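You operate a simulated robot arm through the tools that you are given. There is no shell and no other tool. Be economical: measure what you need, move in short steps, check, and stop when the job is done.

Carry out the task below with a simulated robot arm. There is one attempt and no reset: what you move stays moved.

Task
Take the card with a yellow head and put it on the steel top at the wall end of the sink. Take the tall open carton and put it on top of the small steel shelf. Take the flask marked four and leave it on the bench top beside the four-ring tray. Stack the carton that says "pads" from the top of the window bench on top of the carton marked "gaskets". Take the short orange pot and put it on the middle shelf of the bench by the sink. Turn the week knob to 3. Switch the tap lever on. Open the drawer with a yellow label, fetch the banded jar with a yellow lid and stand it in the inside of the drawer with a yellow label and shut the label again. Do these in any order. Set down upright: tall open carton, flask marked four, short orange pot, banded jar with a yellow lid.
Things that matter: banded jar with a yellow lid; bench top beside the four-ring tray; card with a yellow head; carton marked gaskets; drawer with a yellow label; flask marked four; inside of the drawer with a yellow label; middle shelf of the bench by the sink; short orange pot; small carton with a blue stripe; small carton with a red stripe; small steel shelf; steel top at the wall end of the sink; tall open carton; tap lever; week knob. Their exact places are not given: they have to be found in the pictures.

Only the result counts: the job must be done as asked and must still hold three seconds after the hand-in. Knocking over, shifting, dropping, spilling or breaking anything else fails it. A push-on lid holds only when it is set on centred and level and pressed home; a screw cap is set on level and turned clockwise until tight.

Robot
A 7-joint arm with a fingered hand on a trunk, on a base that drives. Base frame: it is fixed to the floor where the robot stands at the start and does not move with it; the origin is under the middle of the robot, x ahead of it, y to its left, z up. Units: m, degrees, N and s.
Its first joint turns from -115.0 to 115.0 degrees. Places, roughly: banded jar with a yellow lid (6x6x9 cm) [3, 0.4, 0.9]; bench top beside the four-ring tray (17x48 cm) [-2.16, -0.16, 0.9]; card with a yellow head [0.5, 0, 1]; carton marked gaskets, small carton with a blue st [0, -3, 1]; drawer with a yellow label [3, 0.3, 0.7]; flask marked four [0.25, -2.75, 1]; inside of the drawer with a yellow label [3, 0.3, 0.7]; middle shelf of the bench by the sink [1.3, -2.8, 0.4]; short orange pot (7x7x9 cm) [1.1, -3, 1.3]; small steel shelf (24x11x9 cm) [-2, 0.4, 1.2]; steel top at the wall end of the sink (20x38 cm) [3.2, -2.82, 0.9]; tap lever [3.1, -3, 1]; week knob [2.4, -3.1, 1.3]. Payload 5 kg.
Tool frame: the origin (TCP) lies between the finger pads and is the grasp point; the fingertips stand 0.032 m ahead of it; z points along the fingers, y is the line along which they close. The gripper opens to 0.16 m. The gripper's body begins 0.089 m behind the TCP. The gripper is a hand of 4 fingers: y runs from the thumb to the fingers, the wrist lies at [0, 0, -0.267] in the tool frame.
Orientation is that of the tool frame in the base frame, as [roll, pitch, yaw] about the fixed x, y, z axes, in that order (R = Rz(yaw) Ry(pitch) Rx(roll)). With the fingers straight down and closing along the base's y, the tool's x points along the base's -x, its y along +y and its z along -z.

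Tools
- The arm moves only by the tool apply_moves. Its argument "motion" is one flat list of numbers, 6 for each row, row after row: the shift along the tool's x, y, z in m, then the turn, a rotation vector about the tool's x, y, z in degrees. In form: [tx, ty, tz, rx, ry, rz, tx, ty, tz, rx, ry, rz, ...]. A call has 1 to 8 rows; each row is the pose to reach, as a shift and turn from the pose commanded when the call began, along the tool's axes at that moment. Each row takes 0.2 s and may step no farther than 0.05 m and 8.6 degrees from the row before; otherwise, the whole call is refused. A pose out of reach is approached as far as the arm can. The call stops where the force on the tool passes 40 N (or 10 N more than at its start, if that is more) or the arm is blocked; 0.2 s more then pass. In this call time passes only in rows, and 0.2 s behind the last. It gives the time, the measured TCP pose, the force on the tool (base axes), the opening and the grip force at its end, in the units of the frame above (readings bear some noise), with the torque about the TCP (base axes, N m) and any sound that the robot's microphone picked up.
- Cameras (640 x 400 px; columns grow to the right, rows downward): "scene" is now at [-0.0148, 0.221, 1.6096]; the picture's right is [0.32, -0.95, 0.00], its down [-0.83, -0.27, -0.49] and it looks along [0.47, 0.16, -0.87] (base axes); focal length 214 px, centre (320, 200). "wrist" rides on the gripper at [0.08, -0.004, -0.114] in the tool frame; the picture's right is [0.05, 1.00, 0.00], its down [-0.82, 0.04, -0.58] and it looks along [-0.58, 0.03, 0.82] (tool axes); focal length 265 px, centre (320, 200).
- grab_frame(camera): a new picture of that camera. The clock stands still meanwhile.
- raise_lower(by): slides the trunk up (or, below 0, down) by that many m; the arm and the scene camera ride with it, the base frame stays. It gives what a move gives, with no picture.
- drive_base(legs): drives the robot by 1 to 6 legs, each [ahead, turn to the left] in m and degrees, along the robot's own axes; the way and the turn of a leg run together, so that a leg with both is an arc; at most 1.5 m and 180 degrees a leg. The arm and the cameras ride along, it lands a little off, and it stops where it bumps. It gives what a move gives.
- set_fingers(finger1, finger2, finger3, thumb_bend): sets how far each is bent, from 0 (flat) to 1 (curled in); at 0.3 the hand is open as for a grip, at 0.7 the pads meet at the TCP. One left out holds its place. A second passes; each finger stops where it meets its share of the squeeze, and holds until it gets a number again. It is the only way to open and close the hand. It gives what a move gives, with no picture; readings hold the bend of each and the force on the fingers (four entries, about 0 where the hand has none), thumb and palm.
- head_to(pan, tilt): turns the head with the scene camera to pan (to the left, within 155 degrees either way) and tilt (down, from -29 to 69), counted from straight ahead of the robot. It gives what a move gives.
- pixel_to_xyz(camera, pixels): for up to 12 pixels [column, row] of the newest picture of that camera ("zoom" is the newest enlarged one), the place [x, y, z] in the base frame of the surface seen there, good to about 0.002 m, but the place of the scene camera against the robot may be out by one fixed shift of up to 0.025 m in any direction. The clock stands still meanwhile.
- enlarge(camera, box): a new picture of the part [left, top, right, bottom] of that camera's present view, enlarged. The clock stands still meanwhile.
- close_job(): hands the job in; it is judged then, once.

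Go step by step. Measure first, check grasps and placings, and put right what went wrong. The budget is 322 turns and 190 pictures, counting those below and the enlarged ones. Unless the task says otherwise, let go and move clear before handing in, and close with one line.

The tools are called after "Call:" as a command line: name --argument value ..., lists and objects as JSON in quotes. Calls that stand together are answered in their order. apply_moves: Moves the arm, as the interface text tells. Its arguments: {"type":"object","properties":{"motion":{"type":"array","items":{"type":"number"}}},"required":["motion"]} The other tools are called the same way: raise_lower (by) slides the trunk up or down; set_fingers (finger1, finger2, finger3, thumb_bend) moves the fingers one by one; drive_base (legs) drives the base; head_to (pan, tilt) turns the head that bears the scene camera; grab_frame (camera) takes a picture; pixel_to_xyz (camera, pixels) gives the place of the surface under pixels of a picture; enlarge (camera, box) takes an enlarged picture of a part of a camera's view; close_job () hands the job in.

At the start:

```text
time: 0.0
eef_pos: [-0.1016, 0.6382, 1.3961]
ee_rot: [-178.9, -0.2, 178.8]
ft_force: [0.2, 0.5, 0.4]
wrist_torque: [0.02, 0.01, 0.0]
width: 0.1602
finger_force: 0.1
shape: jaw
bend: [0.3, 0.3, 0.3, 0.3]
finger forces: [0.0, 0.0, 0.0, 0.1, 0.0, 0.0]
trunk travel left (down, up): [-0.475, 0.515]
robot x, y, heading: [0.0011, 0.0005, 0.2]
head pan, tilt: [154.7, 68.8]
```

scene: 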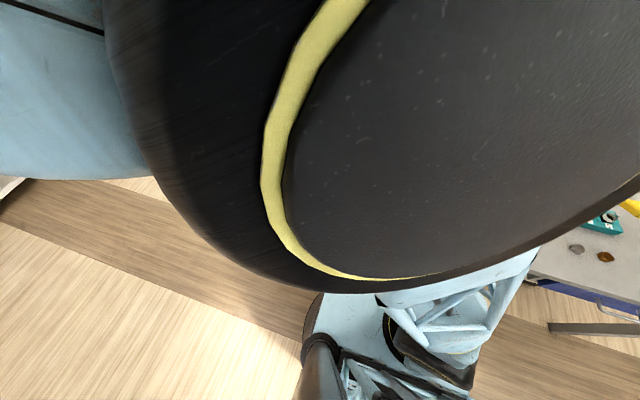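
wrist: 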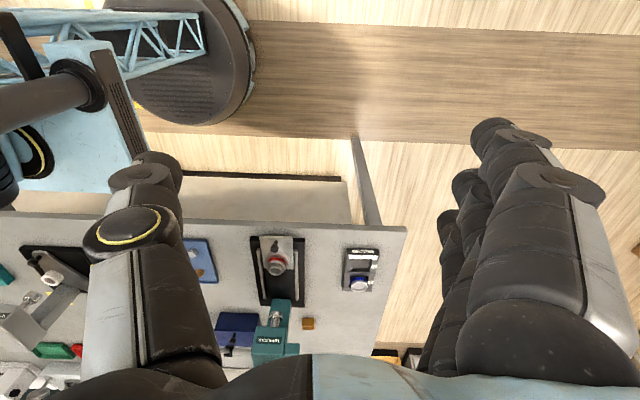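

The scene camera looks at the robot itself; I'll turn the head ahead to survey the room.

Call:
head_to --pan 0 --tilt 25

Call:
grab_frame --camera "scene"

```text
time: 2.4
eef_pos: [-0.0996, 0.638, 1.3956]
ee_rot: [-178.9, -0.1, 178.8]
ft_force: [0.2, -0.4, -0.5]
wrist_torque: [0.01, 0.02, 0.01]
width: 0.16
finger_force: 0.0
shape: jaw
bend: [0.3, 0.3, 0.3, 0.3]
finger forces: [0.0, 0.0, 0.0, 0.1, 0.1, 0.1]
trunk travel left (down, up): [-0.475, 0.515]
robot x, y, heading: [-0.001, 0.002, 0.1]
head pan, tilt: [0.0, 25.0]
```

```text
187 pictures are left
```

scene: 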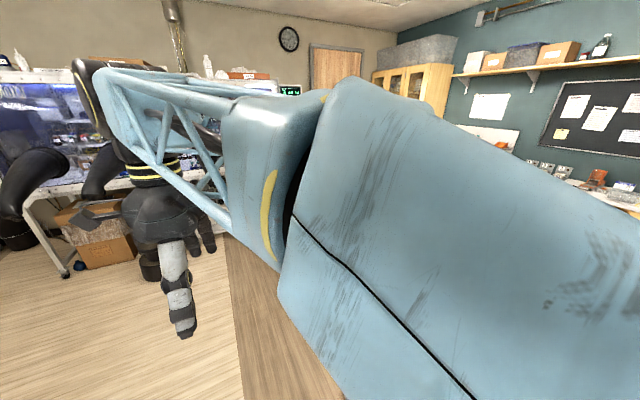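

The arm blocks the view ahead; a clear look right and left follows.

Call:
head_to --pan -60 --tilt 20

Call:
grab_frame --camera "scene"

Call:
head_to --pan -130 --tilt 20

Call:
grab_frame --camera "scene"

Call:
head_to --pan 140 --tilt 20

Call:
grab_frame --camera "scene"

Call:
head_to --pan 70 --tilt 20

Call:
grab_frame --camera "scene"

```text
time: 3.7
eef_pos: [-0.1, 0.6382, 1.3959]
ee_rot: [-178.7, -0.1, 178.8]
ft_force: [0.7, 1.0, 0.1]
wrist_torque: [-0.03, 0.02, -0.02]
width: 0.16
finger_force: 0.1
shape: jaw
bend: [0.3, 0.3, 0.3, 0.3]
finger forces: [0.1, 0.0, 0.1, 0.0, 0.0, 0.0]
trunk travel left (down, up): [-0.475, 0.515]
robot x, y, heading: [0.0038, 0.0008, 0.2]
head pan, tilt: [-60.0, 20.0]
```

```text
186 pictures are left
```

scene: 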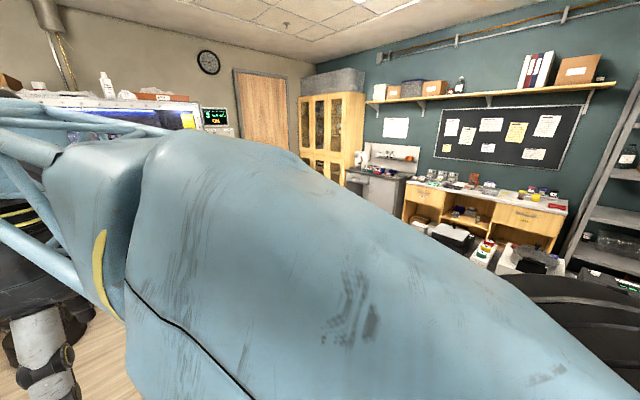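

```text
time: 5.1
eef_pos: [-0.0991, 0.6385, 1.3963]
ee_rot: [-178.8, -0.1, 178.8]
ft_force: [-0.5, -0.4, 0.0]
wrist_torque: [-0.05, -0.01, 0.02]
width: 0.1599
finger_force: 0.0
shape: jaw
bend: [0.3, 0.3, 0.3, 0.3]
finger forces: [0.0, 0.0, 0.0, 0.1, 0.0, 0.0]
trunk travel left (down, up): [-0.475, 0.515]
robot x, y, heading: [0.0017, 0.0002, -0.0]
head pan, tilt: [-130.0, 20.0]
```

```text
185 pictures are left
```

scene: 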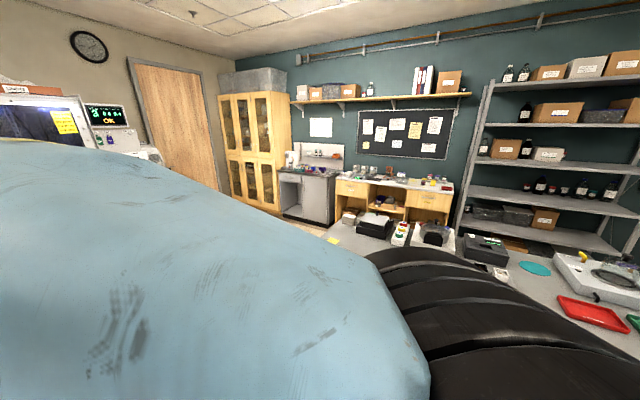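

```text
time: 8.8
eef_pos: [-0.1011, 0.6385, 1.3934]
ee_rot: [-178.5, -0.2, 179.1]
ft_force: [0.4, -0.9, 0.2]
wrist_torque: [-0.02, 0.01, 0.01]
width: 0.1601
finger_force: 0.0
shape: jaw
bend: [0.3, 0.3, 0.3, 0.3]
finger forces: [0.1, 0.0, 0.1, 0.0, 0.1, 0.0]
trunk travel left (down, up): [-0.475, 0.515]
robot x, y, heading: [-0.0006, 0.003, -0.1]
head pan, tilt: [140.0, 20.0]
```

```text
184 pictures are left
```

scene: 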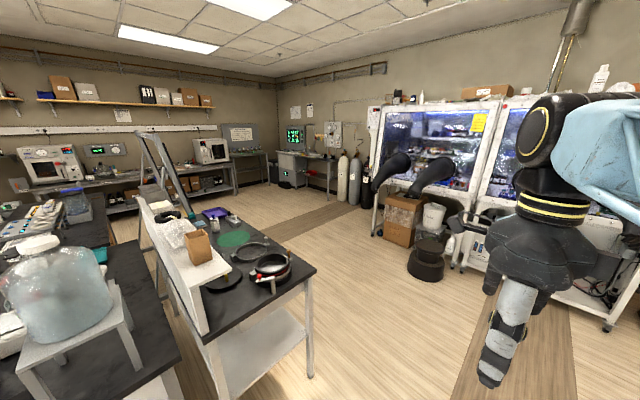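

```text
time: 10.3
eef_pos: [-0.0989, 0.6373, 1.396]
ee_rot: [-178.7, -0.1, 178.8]
ft_force: [-0.6, 0.2, -0.2]
wrist_torque: [-0.02, 0.02, -0.03]
width: 0.16
finger_force: 0.1
shape: jaw
bend: [0.3, 0.3, 0.3, 0.3]
finger forces: [0.0, 0.0, 0.0, 0.0, 0.0, 0.1]
trunk travel left (down, up): [-0.475, 0.515]
robot x, y, heading: [0.0015, 0.0027, 0.0]
head pan, tilt: [70.0, 20.0]
```

```text
183 pictures are left
```

scene: 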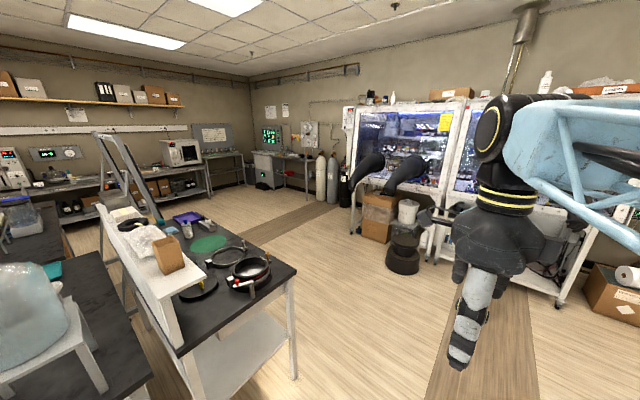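

The pan doesn't quite match what the pictures show, so I'll measure a few pixels to get the real heading.

Call:
pixel_to_xyz --camera "scene" --pixels '[[320, 200], [170, 258], [250, 272], [560, 90], [20, 170], [190, 150], [325, 180], [470, 330]]'

```text
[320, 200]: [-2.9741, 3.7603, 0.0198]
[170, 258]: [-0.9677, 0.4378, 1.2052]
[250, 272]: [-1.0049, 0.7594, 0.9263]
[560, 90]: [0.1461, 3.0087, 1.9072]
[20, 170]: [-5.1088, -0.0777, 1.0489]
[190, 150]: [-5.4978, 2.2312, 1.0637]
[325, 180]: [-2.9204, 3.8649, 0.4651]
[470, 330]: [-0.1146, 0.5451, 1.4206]
```

Call:
grab_frame --camera "scene"

Call:
pixel_to_xyz --camera "scene" --pixels '[[320, 200], [170, 258], [320, 390], [250, 272], [20, 320]]'

```text
182 pictures are left
```

scene: 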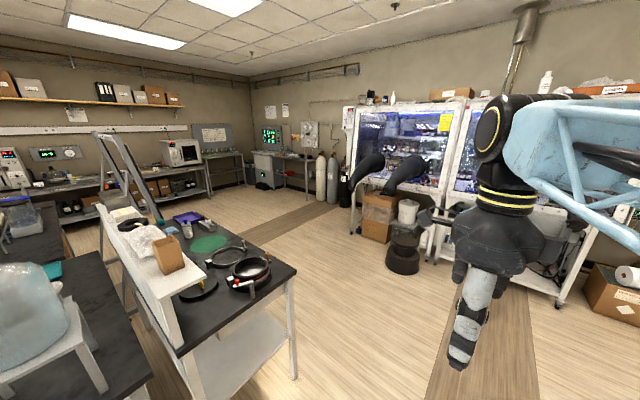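

```text
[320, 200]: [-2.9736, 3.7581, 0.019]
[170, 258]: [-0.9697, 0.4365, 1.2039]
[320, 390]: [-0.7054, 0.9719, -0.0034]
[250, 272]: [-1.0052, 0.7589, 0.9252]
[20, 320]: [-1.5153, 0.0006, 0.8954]
```

Call:
head_to --pan -130 --tilt 30

Call:
grab_frame --camera "scene"

Call:
pixel_to_xyz --camera "scene" --pixels '[[320, 200], [320, 170], [320, 130], [320, 40], [430, 280], [300, 140], [560, 250], [80, 300], [320, 300]]'

```text
time: 13.2
eef_pos: [-0.0991, 0.6375, 1.3957]
ee_rot: [-178.8, -0.1, 178.7]
ft_force: [0.8, 0.1, -0.4]
wrist_torque: [0.03, 0.01, -0.01]
width: 0.16
finger_force: 0.1
shape: jaw
bend: [0.3, 0.3, 0.3, 0.3]
finger forces: [0.1, 0.1, 0.1, 0.1, 0.0, 0.1]
trunk travel left (down, up): [-0.475, 0.515]
robot x, y, heading: [-0.0033, 0.0018, 0.0]
head pan, tilt: [-130.0, 30.0]
```

```text
181 pictures are left
```

scene: 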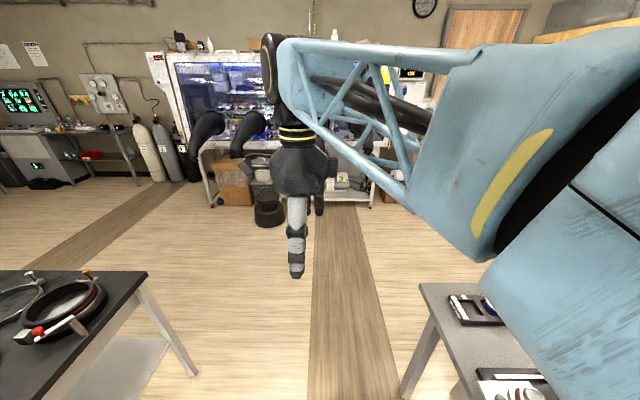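

```text
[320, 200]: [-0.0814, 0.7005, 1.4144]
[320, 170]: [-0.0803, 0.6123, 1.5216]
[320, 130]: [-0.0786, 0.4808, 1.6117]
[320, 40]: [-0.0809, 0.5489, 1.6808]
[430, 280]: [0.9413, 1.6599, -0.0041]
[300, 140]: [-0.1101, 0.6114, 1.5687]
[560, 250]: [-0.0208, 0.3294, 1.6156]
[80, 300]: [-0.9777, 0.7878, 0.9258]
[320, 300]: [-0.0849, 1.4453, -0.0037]
```

Call:
head_to --pan -130 --tilt 30

Call:
grab_frame --camera "scene"

Call:
pixel_to_xyz --camera "scene" --pixels '[[320, 200], [320, 130], [320, 40], [320, 380]]'

```text
time: 13.8
eef_pos: [-0.0998, 0.6379, 1.3967]
ee_rot: [-178.8, -0.1, 178.7]
ft_force: [-0.1, -0.1, -0.2]
wrist_torque: [-0.01, 0.02, 0.0]
width: 0.1601
finger_force: 0.0
shape: jaw
bend: [0.3, 0.3, 0.3, 0.3]
finger forces: [0.1, 0.0, 0.0, 0.0, 0.1, 0.0]
trunk travel left (down, up): [-0.475, 0.515]
robot x, y, heading: [0.0013, 0.0015, -0.1]
head pan, tilt: [-130.0, 30.0]
```

```text
180 pictures are left
```

scene: 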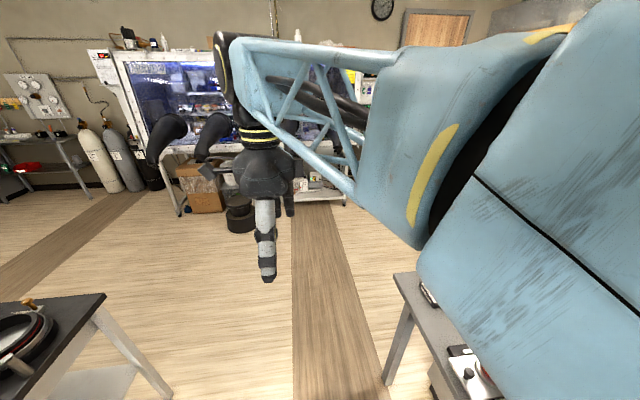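

```text
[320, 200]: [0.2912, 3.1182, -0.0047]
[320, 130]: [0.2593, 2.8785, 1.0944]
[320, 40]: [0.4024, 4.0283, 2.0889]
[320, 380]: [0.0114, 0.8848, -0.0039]
```

The head lags behind its reported pan; I'll let time pass with a null move and look again.

Call:
apply_moves --motion '[0, 0, 0, 0, 0, 0, 0, 0, 0, 0, 0, 0, 0, 0, 0, 0, 0, 0, 0, 0, 0, 0, 0, 0, 0, 0, 0, 0, 0, 0, 0, 0, 0, 0, 0, 0, 0, 0, 0, 0, 0, 0, 0, 0, 0, 0, 0, 0]'

Call:
grab_frame --camera "scene"

Call:
pixel_to_xyz --camera "scene" --pixels '[[320, 200], [320, 130], [320, 40], [320, 380]]'

```text
time: 15.6
eef_pos: [-0.0987, 0.6384, 1.3957]
ee_rot: [-178.8, -0.1, 178.9]
ft_force: [-0.2, 0.0, 0.4]
wrist_torque: [-0.05, 0.0, 0.0]
width: 0.1599
finger_force: 0.1
shape: jaw
bend: [0.3, 0.3, 0.3, 0.3]
finger forces: [0.0, 0.0, 0.1, 0.0, 0.1, 0.0]
trunk travel left (down, up): [-0.475, 0.515]
robot x, y, heading: [0.0015, 0.0009, 0.1]
head pan, tilt: [-130.0, 30.0]
```

```text
179 pictures are left
```

scene: 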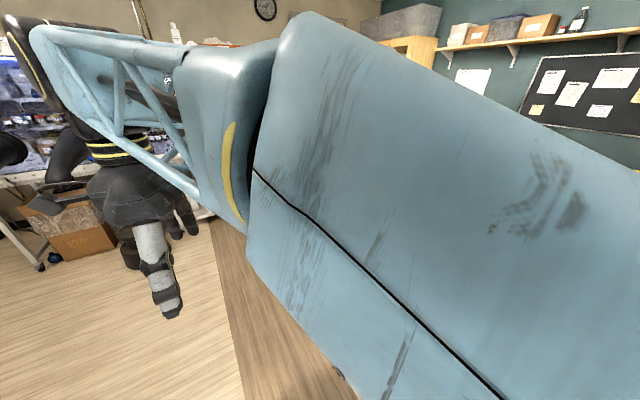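

```text
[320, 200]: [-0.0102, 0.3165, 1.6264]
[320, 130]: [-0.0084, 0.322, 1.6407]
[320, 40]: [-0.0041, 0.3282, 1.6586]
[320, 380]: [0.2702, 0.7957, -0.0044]
```

Call:
head_to --pan -130 --tilt 30

Call:
apply_moves --motion '[0, 0, 0, 0, 0, 0, 0, 0, 0, 0, 0, 0, 0, 0, 0, 0, 0, 0, 0, 0, 0, 0, 0, 0, 0, 0, 0, 0, 0, 0, 0, 0, 0, 0, 0, 0, 0, 0, 0, 0, 0, 0, 0, 0, 0, 0, 0, 0]'

Call:
apply_moves --motion '[0, 0, 0, 0, 0, 0, 0, 0, 0, 0, 0, 0, 0, 0, 0, 0, 0, 0, 0, 0, 0, 0, 0, 0, 0, 0, 0, 0, 0, 0, 0, 0, 0, 0, 0, 0, 0, 0, 0, 0, 0, 0, 0, 0, 0, 0, 0, 0]'

Call:
apply_moves --motion '[0, 0, 0, 0, 0, 0, 0, 0, 0, 0, 0, 0, 0, 0, 0, 0, 0, 0, 0, 0, 0, 0, 0, 0, 0, 0, 0, 0, 0, 0, 0, 0, 0, 0, 0, 0, 0, 0, 0, 0, 0, 0, 0, 0, 0, 0, 0, 0]'

Call:
apply_moves --motion '[0, 0, 0, 0, 0, 0, 0, 0, 0, 0, 0, 0, 0, 0, 0, 0, 0, 0, 0, 0, 0, 0, 0, 0, 0, 0, 0, 0, 0, 0, 0, 0, 0, 0, 0, 0, 0, 0, 0, 0, 0, 0, 0, 0, 0, 0, 0, 0]'

Call:
apply_moves --motion '[0, 0, 0, 0, 0, 0, 0, 0, 0, 0, 0, 0, 0, 0, 0, 0, 0, 0, 0, 0, 0, 0, 0, 0, 0, 0, 0, 0, 0, 0, 0, 0, 0, 0, 0, 0, 0, 0, 0, 0, 0, 0, 0, 0, 0, 0, 0, 0]'

Call:
apply_moves --motion '[0, 0, 0, 0, 0, 0, 0, 0, 0, 0, 0, 0, 0, 0, 0, 0, 0, 0, 0, 0, 0, 0, 0, 0, 0, 0, 0, 0, 0, 0, 0, 0, 0, 0, 0, 0, 0, 0, 0, 0, 0, 0, 0, 0, 0, 0, 0, 0]'

Call:
grab_frame --camera "scene"

Call:
pixel_to_xyz --camera "scene" --pixels '[[320, 200], [320, 130], [320, 40], [320, 380]]'

```text
time: 16.2
eef_pos: [-0.0996, 0.638, 1.3957]
ee_rot: [-178.9, -0.1, 178.8]
ft_force: [0.5, 0.5, 0.0]
wrist_torque: [-0.02, -0.01, 0.04]
width: 0.16
finger_force: 0.1
shape: jaw
bend: [0.3, 0.3, 0.3, 0.3]
finger forces: [0.0, 0.1, 0.0, 0.0, 0.1, 0.1]
trunk travel left (down, up): [-0.475, 0.515]
robot x, y, heading: [0.0009, 0.0003, 0.0]
head pan, tilt: [-130.0, 30.0]
```

```text
time: 18.0
eef_pos: [-0.0998, 0.6364, 1.3954]
ee_rot: [-178.8, 0.0, 178.8]
ft_force: [-0.4, -0.2, -0.4]
wrist_torque: [0.05, 0.01, 0.0]
width: 0.1602
finger_force: 0.1
shape: jaw
bend: [0.3, 0.3, 0.3, 0.3]
finger forces: [0.1, 0.0, 0.1, 0.0, 0.0, 0.0]
trunk travel left (down, up): [-0.475, 0.515]
robot x, y, heading: [0.0012, -0.0012, -0.1]
head pan, tilt: [-130.0, 30.0]
```

```text
time: 19.8
eef_pos: [-0.0994, 0.6378, 1.396]
ee_rot: [-178.8, -0.1, 178.7]
ft_force: [-0.3, 0.0, 1.2]
wrist_torque: [0.02, -0.02, -0.03]
width: 0.1598
finger_force: 0.1
shape: jaw
bend: [0.3, 0.3, 0.3, 0.3]
finger forces: [0.0, 0.0, 0.0, 0.0, 0.0, 0.0]
trunk travel left (down, up): [-0.475, 0.515]
robot x, y, heading: [-0.004, -0.0013, -0.1]
head pan, tilt: [-130.0, 30.0]
```

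```text
time: 21.6
eef_pos: [-0.0984, 0.6392, 1.3966]
ee_rot: [-178.8, -0.1, 178.8]
ft_force: [0.0, -0.2, 0.2]
wrist_torque: [0.0, 0.0, 0.0]
width: 0.1599
finger_force: 0.0
shape: jaw
bend: [0.3, 0.3, 0.3, 0.3]
finger forces: [0.0, 0.0, 0.1, 0.0, 0.1, 0.1]
trunk travel left (down, up): [-0.475, 0.515]
robot x, y, heading: [-0.0014, 0.0043, -0.2]
head pan, tilt: [-130.0, 30.0]
```

```text
time: 23.4
eef_pos: [-0.0987, 0.6378, 1.3961]
ee_rot: [-178.9, -0.1, 178.8]
ft_force: [1.1, 0.2, -0.3]
wrist_torque: [0.0, -0.02, -0.01]
width: 0.1599
finger_force: 0.0
shape: jaw
bend: [0.3, 0.3, 0.3, 0.3]
finger forces: [0.0, 0.0, 0.1, 0.1, 0.0, 0.0]
trunk travel left (down, up): [-0.475, 0.515]
robot x, y, heading: [0.0005, -0.0025, 0.1]
head pan, tilt: [-130.0, 30.0]
```

```text
time: 25.2
eef_pos: [-0.0986, 0.6381, 1.3956]
ee_rot: [-178.8, 0.0, 178.7]
ft_force: [-0.5, 0.0, -1.0]
wrist_torque: [0.0, -0.02, 0.04]
width: 0.1599
finger_force: 0.0
shape: jaw
bend: [0.3, 0.3, 0.3, 0.3]
finger forces: [0.0, 0.0, 0.0, 0.1, 0.0, 0.0]
trunk travel left (down, up): [-0.475, 0.515]
robot x, y, heading: [-0.0011, 0.0014, 0.3]
head pan, tilt: [-130.0, 30.0]
```

```text
time: 27.0
eef_pos: [-0.1002, 0.6381, 1.3967]
ee_rot: [-178.8, -0.2, 178.8]
ft_force: [-0.5, 1.0, -0.6]
wrist_torque: [-0.03, -0.01, 0.0]
width: 0.1598
finger_force: 0.2
shape: jaw
bend: [0.3, 0.3, 0.3, 0.3]
finger forces: [0.0, 0.1, 0.0, 0.0, 0.1, 0.0]
trunk travel left (down, up): [-0.475, 0.515]
robot x, y, heading: [0.0012, 0.0024, -0.1]
head pan, tilt: [-130.0, 30.0]
```

```text
178 pictures are left
```

scene: 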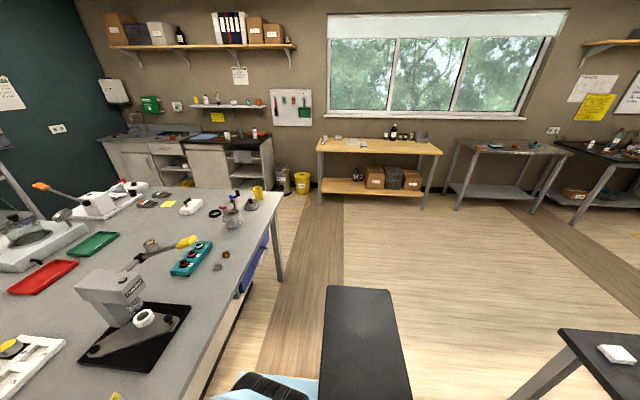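

```text
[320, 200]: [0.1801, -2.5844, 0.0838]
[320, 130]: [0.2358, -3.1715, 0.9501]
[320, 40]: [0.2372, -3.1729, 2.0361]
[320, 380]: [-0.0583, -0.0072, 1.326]
```

Now the view faces the window wall. Let me enlarge the regions of interest.

Call:
enlarge --camera "scene" --box '[300, 110, 460, 210]'

Call:
pixel_to_xyz --camera "zoom" --pixels '[[80, 130], [570, 170], [200, 150], [380, 110], [480, 110]]'

Call:
enlarge --camera "scene" --box '[90, 70, 330, 220]'

Call:
enlarge --camera "scene" --box '[0, 170, 320, 370]'

```text
4.00 times, centred on (380, 160) of scene
```

zoom: 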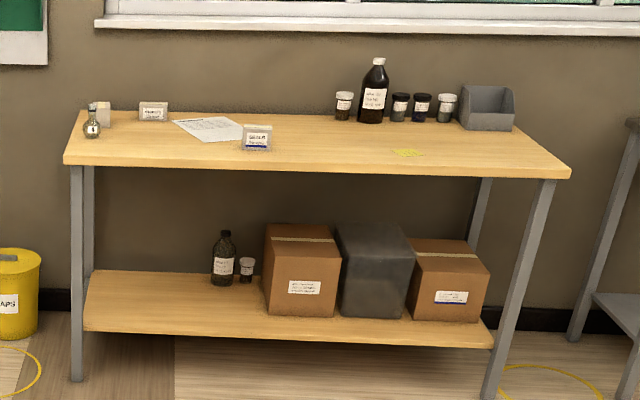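

```text
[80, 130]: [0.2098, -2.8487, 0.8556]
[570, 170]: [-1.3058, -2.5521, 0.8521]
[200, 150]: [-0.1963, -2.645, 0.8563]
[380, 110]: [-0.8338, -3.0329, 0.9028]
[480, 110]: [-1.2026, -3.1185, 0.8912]
```

```text
2.67 times, centred on (210, 145) of scene
```

zoom: 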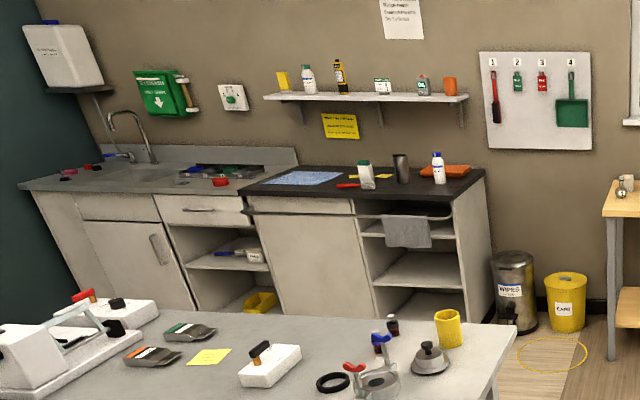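

```text
2.00 times, centred on (160, 270) of scene
```

zoom: 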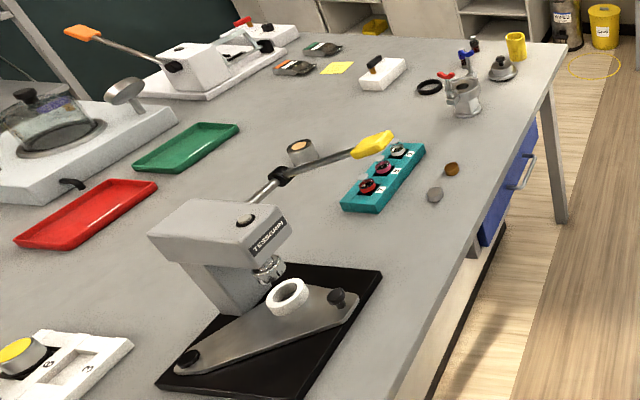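

Call:
enlarge --camera "scene" --box '[90, 70, 330, 220]'

Call:
pixel_to_xyz --camera "zoom" --pixels '[[450, 85], [420, 270], [420, 230], [425, 320], [230, 97], [125, 157], [80, 180], [230, 260], [480, 175], [480, 345], [370, 100], [445, 340]]'

Call:
enlarge --camera "scene" --box '[90, 110, 190, 172]'

Call:
enlarge --camera "scene" --box '[0, 300, 160, 400]'

Call:
pixel_to_xyz --camera "zoom" --pixels '[[460, 380], [40, 200], [100, 280], [300, 300], [480, 100]]'

```text
2.67 times, centred on (210, 145) of scene
```

zoom: 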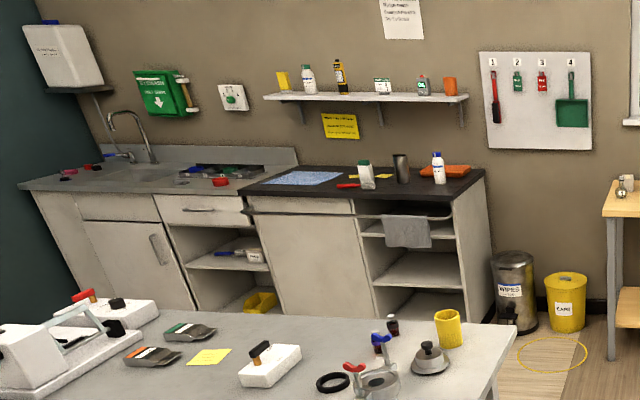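

```text
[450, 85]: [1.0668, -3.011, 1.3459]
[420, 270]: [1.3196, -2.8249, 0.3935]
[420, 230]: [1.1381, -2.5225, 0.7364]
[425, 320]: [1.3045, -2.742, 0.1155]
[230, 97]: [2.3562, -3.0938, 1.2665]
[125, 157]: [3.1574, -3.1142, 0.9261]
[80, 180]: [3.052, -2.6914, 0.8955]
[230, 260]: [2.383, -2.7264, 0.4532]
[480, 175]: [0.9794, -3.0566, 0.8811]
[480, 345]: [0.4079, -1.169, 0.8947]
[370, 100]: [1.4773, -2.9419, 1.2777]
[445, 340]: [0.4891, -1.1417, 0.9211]
```

```text
6.40 times, centred on (140, 141) of scene
```

zoom: 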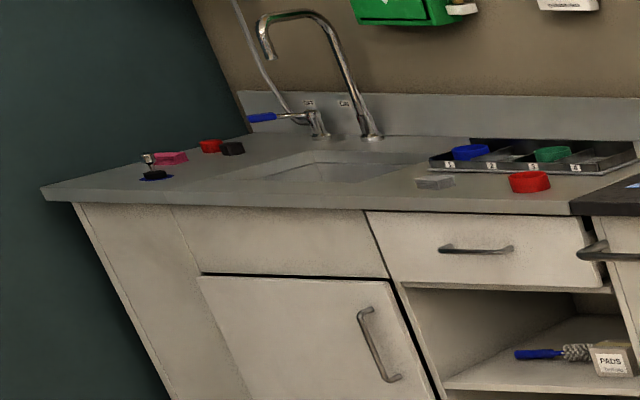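

```text
4.00 times, centred on (80, 350) of scene
```

zoom: 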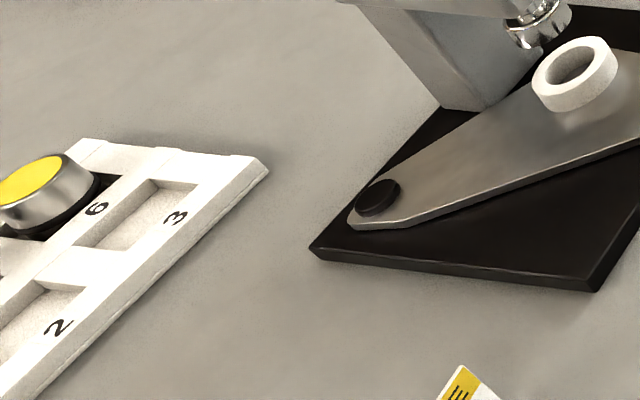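

```text
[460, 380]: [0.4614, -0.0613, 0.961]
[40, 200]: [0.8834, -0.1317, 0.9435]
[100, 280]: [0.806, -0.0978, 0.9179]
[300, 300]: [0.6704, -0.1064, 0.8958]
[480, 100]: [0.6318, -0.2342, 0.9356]
```

Card seen at about (0.46,-0.06,0.96); sink, window bench, shelf located. Now turn on toward the -x side.

Call:
head_to --pan -150 --tilt 25

Call:
apply_moves --motion '[0, 0, 0, 0, 0, 0, 0, 0, 0, 0, 0, 0, 0, 0, 0, 0, 0, 0, 0, 0, 0, 0, 0, 0, 0, 0, 0, 0, 0, 0, 0, 0, 0, 0, 0, 0, 0, 0, 0, 0, 0, 0, 0, 0, 0, 0, 0, 0]'

Call:
apply_moves --motion '[0, 0, 0, 0, 0, 0, 0, 0, 0, 0, 0, 0, 0, 0, 0, 0, 0, 0, 0, 0, 0, 0, 0, 0, 0, 0, 0, 0, 0, 0, 0, 0, 0, 0, 0, 0, 0, 0, 0, 0, 0, 0, 0, 0, 0, 0, 0, 0]'

Call:
apply_moves --motion '[0, 0, 0, 0, 0, 0, 0, 0, 0, 0, 0, 0, 0, 0, 0, 0, 0, 0, 0, 0, 0, 0, 0, 0, 0, 0, 0, 0, 0, 0, 0, 0, 0, 0, 0, 0, 0, 0, 0, 0, 0, 0, 0, 0, 0, 0, 0, 0]'

Call:
grab_frame --camera "scene"

Call:
pixel_to_xyz --camera "scene" --pixels '[[320, 200], [320, 130], [320, 40], [320, 380]]'

```text
time: 27.8
eef_pos: [-0.0997, 0.6363, 1.3955]
ee_rot: [-178.8, -0.1, 178.8]
ft_force: [0.5, 0.8, -0.2]
wrist_torque: [0.02, 0.01, 0.01]
width: 0.1599
finger_force: 0.0
shape: jaw
bend: [0.3, 0.3, 0.3, 0.3]
finger forces: [0.0, 0.0, 0.0, 0.1, 0.0, 0.0]
trunk travel left (down, up): [-0.475, 0.515]
robot x, y, heading: [0.0061, -0.0005, 0.0]
head pan, tilt: [-150.0, 25.0]
```

```text
time: 29.6
eef_pos: [-0.0997, 0.6386, 1.3959]
ee_rot: [-178.8, -0.1, 178.8]
ft_force: [-0.1, 0.3, -0.6]
wrist_torque: [0.02, 0.03, 0.01]
width: 0.1601
finger_force: 0.0
shape: jaw
bend: [0.3, 0.3, 0.3, 0.3]
finger forces: [0.0, 0.0, 0.0, 0.1, 0.1, 0.0]
trunk travel left (down, up): [-0.475, 0.515]
robot x, y, heading: [-0.0016, -0.0001, -0.2]
head pan, tilt: [-150.0, 25.0]
```

```text
time: 31.4
eef_pos: [-0.0989, 0.6381, 1.3963]
ee_rot: [-178.8, -0.1, 178.8]
ft_force: [0.1, -1.0, -0.3]
wrist_torque: [0.03, 0.03, -0.03]
width: 0.1598
finger_force: 0.0
shape: jaw
bend: [0.3, 0.3, 0.3, 0.3]
finger forces: [0.0, 0.0, 0.0, 0.0, 0.1, 0.1]
trunk travel left (down, up): [-0.475, 0.515]
robot x, y, heading: [-0.003, -0.0018, -0.2]
head pan, tilt: [-150.0, 25.0]
```

```text
time: 33.2
eef_pos: [-0.1001, 0.6383, 1.3958]
ee_rot: [-178.9, 0.0, 178.8]
ft_force: [0.4, -0.1, 0.1]
wrist_torque: [0.01, 0.03, 0.0]
width: 0.16
finger_force: 0.0
shape: jaw
bend: [0.3, 0.3, 0.3, 0.3]
finger forces: [0.0, 0.0, 0.0, 0.0, 0.0, 0.1]
trunk travel left (down, up): [-0.475, 0.515]
robot x, y, heading: [-0.0014, 0.0024, 0.1]
head pan, tilt: [-150.0, 25.0]
```

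```text
171 pictures are left
```

scene: 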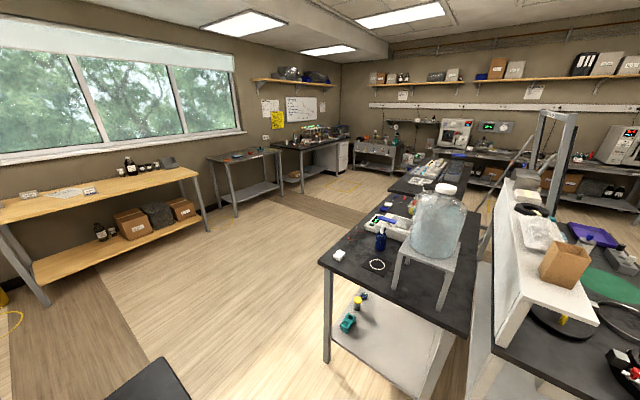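

```text
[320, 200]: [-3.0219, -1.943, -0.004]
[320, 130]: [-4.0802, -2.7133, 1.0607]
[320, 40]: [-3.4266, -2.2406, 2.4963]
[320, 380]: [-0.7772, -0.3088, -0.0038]
```

Call:
enlarge --camera "scene" --box '[320, 100, 640, 300]'

Call:
pixel_to_xyz --camera "zoom" --pixels '[[490, 300], [440, 150], [250, 160], [180, 170], [230, 235], [350, 270], [120, 310], [490, 350], [420, 110], [560, 280], [620, 330], [140, 215]]'

```text
2.00 times, centred on (480, 200) of scene
```

zoom: 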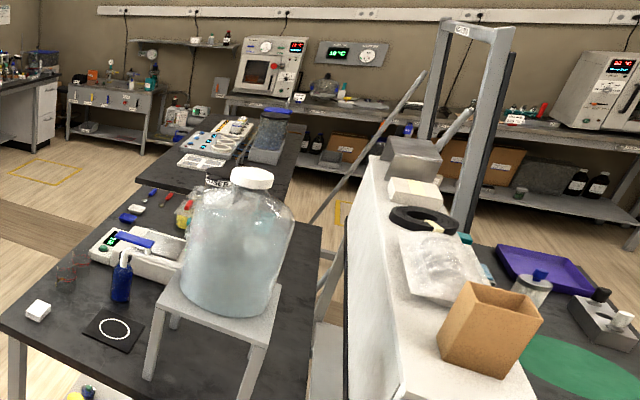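

```text
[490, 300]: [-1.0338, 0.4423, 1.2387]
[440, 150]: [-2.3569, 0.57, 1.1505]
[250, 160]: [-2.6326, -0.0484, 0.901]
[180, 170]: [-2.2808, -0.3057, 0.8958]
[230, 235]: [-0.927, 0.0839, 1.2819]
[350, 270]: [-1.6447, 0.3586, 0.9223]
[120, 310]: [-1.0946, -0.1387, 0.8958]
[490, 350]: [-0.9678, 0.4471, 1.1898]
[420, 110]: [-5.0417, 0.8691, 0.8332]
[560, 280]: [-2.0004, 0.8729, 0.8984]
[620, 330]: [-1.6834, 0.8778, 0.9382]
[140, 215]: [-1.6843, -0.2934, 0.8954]
```

Tall open carton is at (-1.03,0.44,1.2) on the white ledge; the ring tray table is at x≈-2.2. Next I turn the base to the right so the hand comes above the card side, and turn the head.

Call:
drive_base --legs '[[0, -45], [0, -45]]'

Call:
head_to --pan 60 --tilt 45

Call:
grab_frame --camera "wrist"

```text
time: 37.9
eef_pos: [0.636, 0.1096, 1.3951]
ee_rot: [-178.7, -0.1, 89.6]
ft_force: [0.3, 0.8, -0.6]
wrist_torque: [0.0, 0.02, 0.0]
width: 0.1599
finger_force: 0.1
shape: jaw
bend: [0.3, 0.3, 0.3, 0.3]
finger forces: [0.0, 0.0, 0.0, 0.0, 0.1, 0.1]
trunk travel left (down, up): [-0.475, 0.515]
robot x, y, heading: [-0.0022, -0.0003, -89.6]
head pan, tilt: [-150.0, 25.0]
```

```text
time: 41.0
eef_pos: [0.636, 0.1093, 1.3945]
ee_rot: [-178.7, -0.1, 89.6]
ft_force: [-0.1, -0.2, 0.4]
wrist_torque: [-0.04, 0.01, 0.02]
width: 0.16
finger_force: 0.1
shape: jaw
bend: [0.3, 0.3, 0.3, 0.3]
finger forces: [0.0, 0.0, 0.1, 0.0, 0.0, 0.1]
trunk travel left (down, up): [-0.475, 0.515]
robot x, y, heading: [-0.0019, -0.0014, -89.0]
head pan, tilt: [60.0, 45.0]
```

```text
169 pictures are left
```

wrist: 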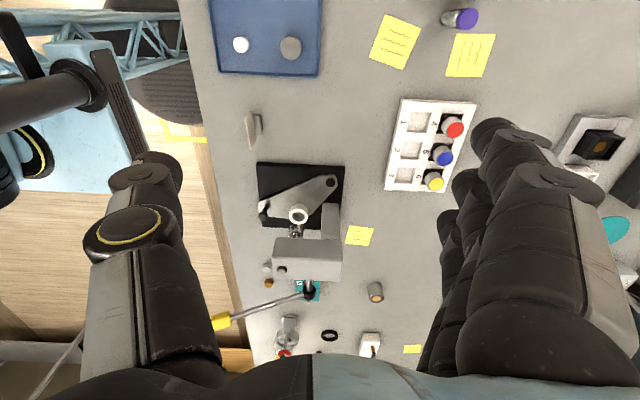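

Call:
pixel_to_xyz --camera "wrist" --pixels '[[252, 130], [257, 125], [250, 115], [240, 160], [433, 181], [298, 215], [330, 182]]'

Call:
enlarge --camera "wrist" --box '[200, 80, 300, 180]'

Call:
grab_frame --camera "scene"

Call:
pixel_to_xyz --camera "scene" --pixels '[[320, 200], [320, 130], [320, 40], [320, 380]]'

```text
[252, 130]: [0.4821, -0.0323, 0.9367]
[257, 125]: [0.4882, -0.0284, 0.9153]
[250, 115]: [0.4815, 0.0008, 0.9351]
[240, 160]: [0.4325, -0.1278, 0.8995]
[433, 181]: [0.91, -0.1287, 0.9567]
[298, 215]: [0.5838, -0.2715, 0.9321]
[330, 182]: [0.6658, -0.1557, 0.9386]
```

```text
4.00 times, centred on (250, 130) of wrist
```

zoom: 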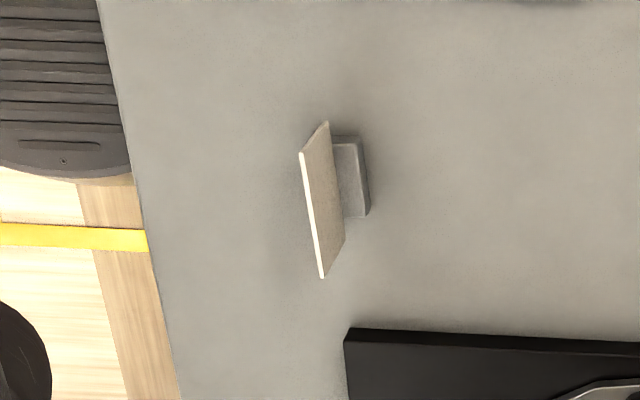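

```text
167 pictures are left
```

scene: 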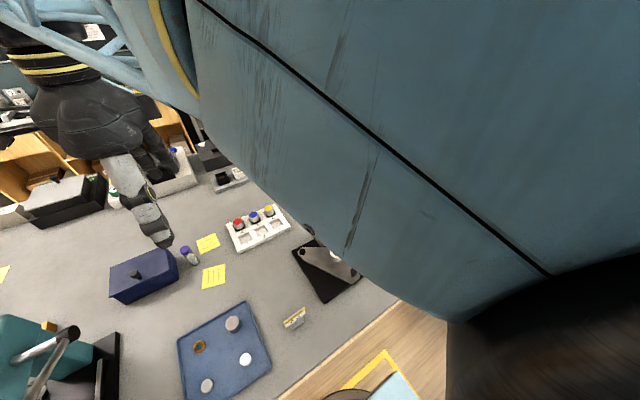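

```text
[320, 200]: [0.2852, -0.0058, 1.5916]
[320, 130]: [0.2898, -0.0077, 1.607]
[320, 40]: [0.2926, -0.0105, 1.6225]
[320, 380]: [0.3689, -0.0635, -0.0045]
```

Call:
enlarge --camera "scene" --box '[260, 290, 340, 340]'

Call:
pixel_to_xyz --camera "zoom" --pixels '[[180, 290], [345, 145], [320, 220], [250, 270], [205, 335], [390, 180], [300, 320]]'

Call:
enlarge --camera "wrist" --box '[240, 105, 272, 155]'

Call:
pixel_to_xyz --camera "zoom" --pixels '[[230, 120], [315, 350], [270, 240], [330, 70], [370, 250], [400, 180], [420, 120]]'

```text
8.00 times, centred on (300, 315) of scene
```

zoom: 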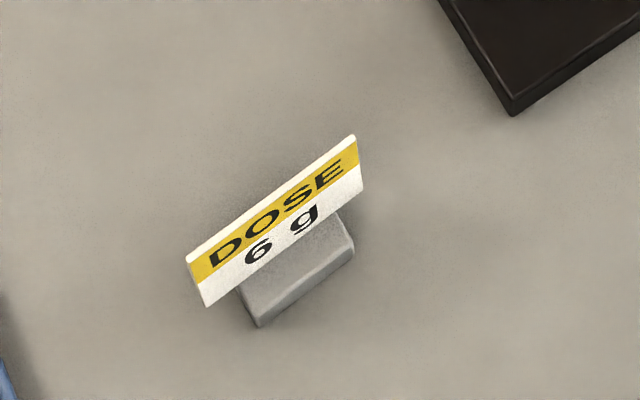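

```text
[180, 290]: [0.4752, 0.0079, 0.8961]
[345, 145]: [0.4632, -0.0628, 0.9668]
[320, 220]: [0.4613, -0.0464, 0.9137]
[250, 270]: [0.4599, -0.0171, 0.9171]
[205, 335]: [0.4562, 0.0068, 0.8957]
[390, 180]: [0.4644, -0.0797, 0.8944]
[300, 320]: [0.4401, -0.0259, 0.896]
```

```text
8.00 times, centred on (256, 130) of wrist
```

zoom: 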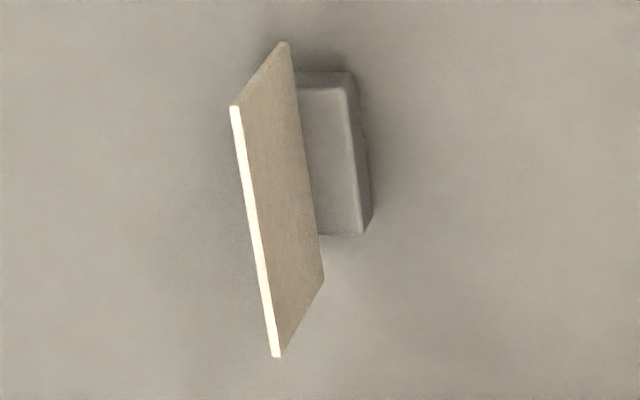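

```text
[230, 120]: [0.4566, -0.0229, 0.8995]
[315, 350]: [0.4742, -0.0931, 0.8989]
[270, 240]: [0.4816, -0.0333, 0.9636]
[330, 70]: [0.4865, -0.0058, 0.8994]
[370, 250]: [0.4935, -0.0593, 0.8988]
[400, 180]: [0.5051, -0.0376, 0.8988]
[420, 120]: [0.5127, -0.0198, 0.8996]
```

Call:
pixel_to_xyz --camera "zoom" --pixels '[[238, 112], [242, 130], [257, 232], [275, 350], [272, 345], [285, 160], [300, 280], [340, 150], [340, 90], [345, 230]]'

```text
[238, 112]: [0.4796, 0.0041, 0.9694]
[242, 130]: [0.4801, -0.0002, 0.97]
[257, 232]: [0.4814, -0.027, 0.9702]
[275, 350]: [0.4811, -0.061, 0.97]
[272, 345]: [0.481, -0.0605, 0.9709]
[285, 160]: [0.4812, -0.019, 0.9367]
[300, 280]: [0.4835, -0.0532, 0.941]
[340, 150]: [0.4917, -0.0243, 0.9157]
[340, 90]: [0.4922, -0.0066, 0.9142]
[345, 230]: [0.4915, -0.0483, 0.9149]
```

The card stands with its plate along y at x=0.481, y from 0.005 to -0.062, top 0.970 (wrist camera). The scene camera reads about 0.018 low in x. I move the hand above the card.

Call:
apply_moves --motion '[-0.017, -0.018, 0.042, -1.3, 0, 0.4, -0.034, -0.036, 0.084, -1.3, 0, 0.4, -0.051, -0.054, 0.126, -1.3, 0, 0.4, -0.068, -0.072, 0.168, -1.3, 0, 0.4, -0.085, -0.09, 0.21, -1.3, 0, 0.4, -0.102, -0.108, 0.252, -1.3, 0, 0.4, -0.119, -0.126, 0.294, -1.3, 0, 0.4, -0.136, -0.144, 0.335, -1.3, 0, 0.4]'

Call:
grab_frame --camera "wrist"

```text
time: 42.8
eef_pos: [0.4853, -0.0279, 1.0601]
ee_rot: [179.9, 0.0, 89.4]
ft_force: [-0.6, 0.8, 0.3]
wrist_torque: [0.0, 0.0, -0.04]
width: 0.16
finger_force: 0.1
shape: jaw
bend: [0.3, 0.3, 0.3, 0.3]
finger forces: [0.0, 0.0, 0.0, 0.0, 0.1, 0.0]
trunk travel left (down, up): [-0.475, 0.515]
robot x, y, heading: [-0.002, -0.0019, -89.0]
head pan, tilt: [60.0, 45.0]
```

```text
164 pictures are left
```

wrist: 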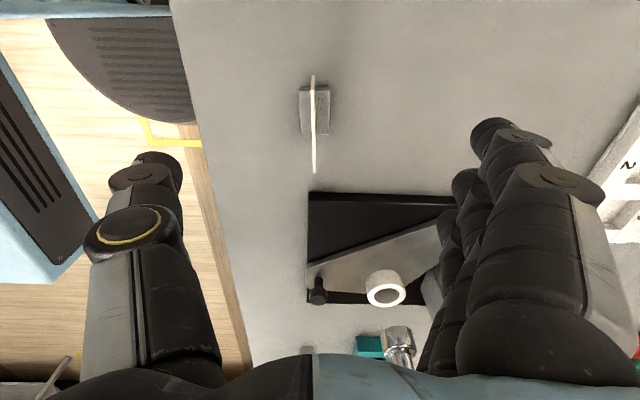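

Call:
apply_moves --motion '[0, -0.002, 0.04, 0, 0, 0, 0, -0.004, 0.08, 0, 0, 0, 0, -0.004, 0.104, 0, 0, 0]'

Call:
set_fingers --finger1 0.6 --finger2 0.6 --finger3 0.6 --thumb_bend 0.6

Call:
grab_frame --camera "wrist"

```text
time: 43.5
eef_pos: [0.4795, -0.0253, 0.9591]
ee_rot: [179.9, -0.1, 89.3]
ft_force: [-0.5, -0.1, -0.2]
wrist_torque: [-0.01, 0.0, 0.04]
width: 0.16
finger_force: 0.0
shape: jaw
bend: [0.3, 0.3, 0.3, 0.3]
finger forces: [0.1, 0.0, 0.1, 0.0, 0.1, 0.0]
trunk travel left (down, up): [-0.475, 0.515]
robot x, y, heading: [-0.002, -0.0008, -89.3]
head pan, tilt: [60.0, 45.0]
```

```text
time: 44.5
eef_pos: [0.4796, -0.0251, 0.9593]
ee_rot: [179.9, -0.1, 89.1]
ft_force: [0.1, 0.0, 0.4]
wrist_torque: [0.04, -0.01, -0.01]
width: 0.0542
finger_force: 0.1
shape: fingers
bend: [0.6, 0.6, 0.6, 0.6]
finger forces: [0.1, 0.0, 0.0, 0.0, 0.0, 0.0]
trunk travel left (down, up): [-0.475, 0.515]
robot x, y, heading: [-0.0007, -0.001, -89.5]
head pan, tilt: [60.0, 45.0]
```

```text
163 pictures are left
```

wrist: 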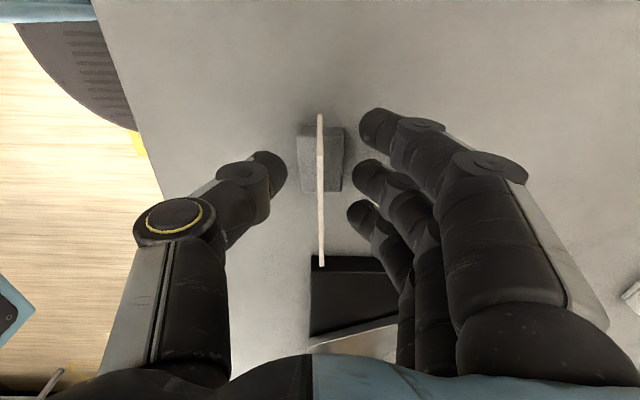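

Call:
set_fingers --finger1 0.8 --finger2 0.8 --finger3 0.8 --thumb_bend 0.8

Call:
apply_moves --motion '[0, 0, -0.03, 0, 0, 0, 0, 0, -0.06, 0, 0, 0]'

Call:
grab_frame --camera "wrist"

```text
time: 45.5
eef_pos: [0.4794, -0.0245, 0.9584]
ee_rot: [179.9, -0.1, 89.2]
ft_force: [0.2, 0.2, 0.1]
wrist_torque: [0.02, 0.0, 0.01]
width: 0.0216
finger_force: 26.7
shape: fingers
bend: [0.74, 0.74, 0.74, 0.72]
finger forces: [8.7, 8.7, 8.7, 0.0, 26.2, 0.0]
trunk travel left (down, up): [-0.475, 0.515]
robot x, y, heading: [-0.0009, 0.0018, -89.4]
head pan, tilt: [60.0, 45.0]
```

```text
time: 46.1
eef_pos: [0.4795, -0.0255, 1.0206]
ee_rot: [179.9, -0.1, 89.3]
ft_force: [0.4, 0.7, -0.1]
wrist_torque: [-0.01, 0.01, 0.01]
width: 0.0215
finger_force: 26.8
shape: fingers
bend: [0.74, 0.74, 0.74, 0.72]
finger forces: [8.7, 8.6, 8.7, 0.0, 26.0, 0.0]
trunk travel left (down, up): [-0.475, 0.515]
robot x, y, heading: [0.0018, -0.0, -89.2]
head pan, tilt: [60.0, 45.0]
```

```text
162 pictures are left
```

wrist: 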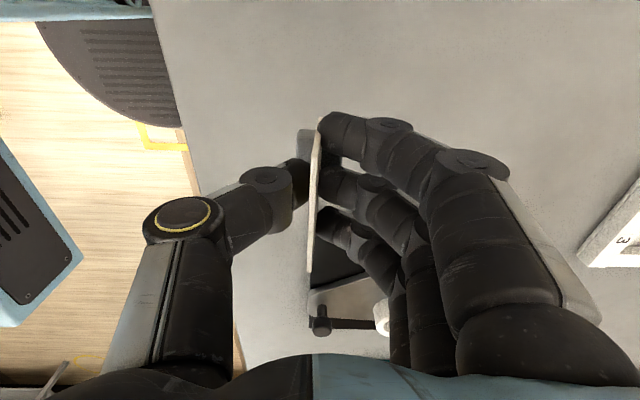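

Card is lifted with its block. I check the base's extent in view, pixel (175,120), then raise for transport.

Call:
pixel_to_xyz --camera "wrist" --pixels '[[183, 122], [120, 20], [75, 255], [190, 200], [10, 320], [215, 300]]'

Call:
apply_moves --motion '[0, 0, -0.05, 0, 0, 0, 0, 0, -0.1, 0, 0, 0, 0, 0, -0.15, 0, 0, 0, 0, 0, -0.2, 0, 0, 0, 0, 0, -0.25, 0, 0, 0]'

Call:
head_to --pan 0 --tilt 35

```text
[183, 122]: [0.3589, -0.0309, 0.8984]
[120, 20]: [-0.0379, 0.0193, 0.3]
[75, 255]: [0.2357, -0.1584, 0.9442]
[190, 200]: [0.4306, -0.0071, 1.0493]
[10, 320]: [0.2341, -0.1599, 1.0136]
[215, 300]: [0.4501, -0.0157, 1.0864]
```

```text
time: 47.5
eef_pos: [0.4791, -0.0536, 1.2432]
ee_rot: [-176.8, -1.8, 86.4]
ft_force: [-0.1, -0.5, 0.1]
wrist_torque: [-0.02, -0.03, -0.01]
width: 0.0219
finger_force: 25.9
shape: fingers
bend: [0.74, 0.74, 0.74, 0.72]
finger forces: [8.7, 8.7, 8.6, 0.1, 25.8, 0.1]
trunk travel left (down, up): [-0.475, 0.515]
robot x, y, heading: [0.0021, -0.003, -89.2]
head pan, tilt: [60.0, 45.0]
stopped in row 5: the arm was blocked; the commanded pose is now the measured one
```

```text
time: 48.9
eef_pos: [0.4814, -0.0551, 1.2445]
ee_rot: [-176.9, -1.8, 86.1]
ft_force: [-1.1, 0.0, -0.2]
wrist_torque: [-0.02, -0.03, 0.02]
width: 0.0214
finger_force: 26.3
shape: fingers
bend: [0.74, 0.74, 0.74, 0.72]
finger forces: [8.7, 8.6, 8.6, 0.0, 26.0, 0.0]
trunk travel left (down, up): [-0.475, 0.515]
robot x, y, heading: [0.0008, 0.0003, -89.2]
head pan, tilt: [0.0, 35.0]
```

Call:
raise_lower --by 0.1

Call:
drive_base --legs '[[1.0, 0]]'

Call:
grab_frame --camera "scene"

```text
time: 50.2
eef_pos: [0.479, -0.0559, 1.3439]
ee_rot: [-176.8, -1.7, 86.0]
ft_force: [-0.4, 0.3, 0.7]
wrist_torque: [0.0, 0.0, -0.01]
width: 0.0212
finger_force: 26.1
shape: fingers
bend: [0.74, 0.74, 0.74, 0.72]
finger forces: [8.6, 8.6, 8.7, 0.0, 25.8, 0.0]
trunk travel left (down, up): [-0.575, 0.415]
robot x, y, heading: [0.001, 0.002, -89.0]
head pan, tilt: [0.0, 35.0]
```

```text
time: 55.3
eef_pos: [0.4983, -1.0394, 1.3448]
ee_rot: [-176.8, -1.8, 86.4]
ft_force: [-0.4, 1.6, -0.2]
wrist_torque: [0.04, -0.03, 0.01]
width: 0.0213
finger_force: 25.8
shape: fingers
bend: [0.74, 0.74, 0.74, 0.72]
finger forces: [8.6, 8.7, 8.5, 0.0, 25.8, 0.1]
trunk travel left (down, up): [-0.575, 0.415]
robot x, y, heading: [0.0176, -0.9912, -88.6]
head pan, tilt: [0.0, 35.0]
```

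```text
161 pictures are left
```

scene: 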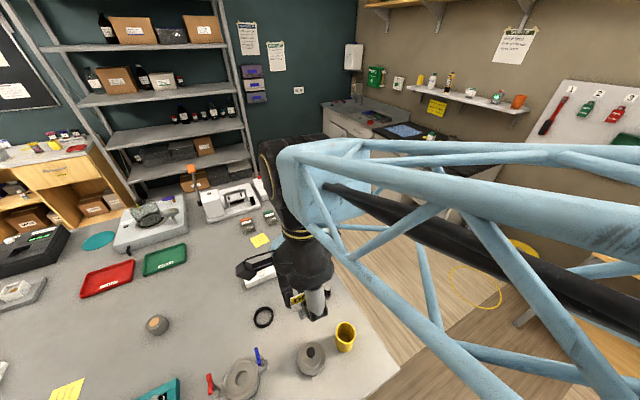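

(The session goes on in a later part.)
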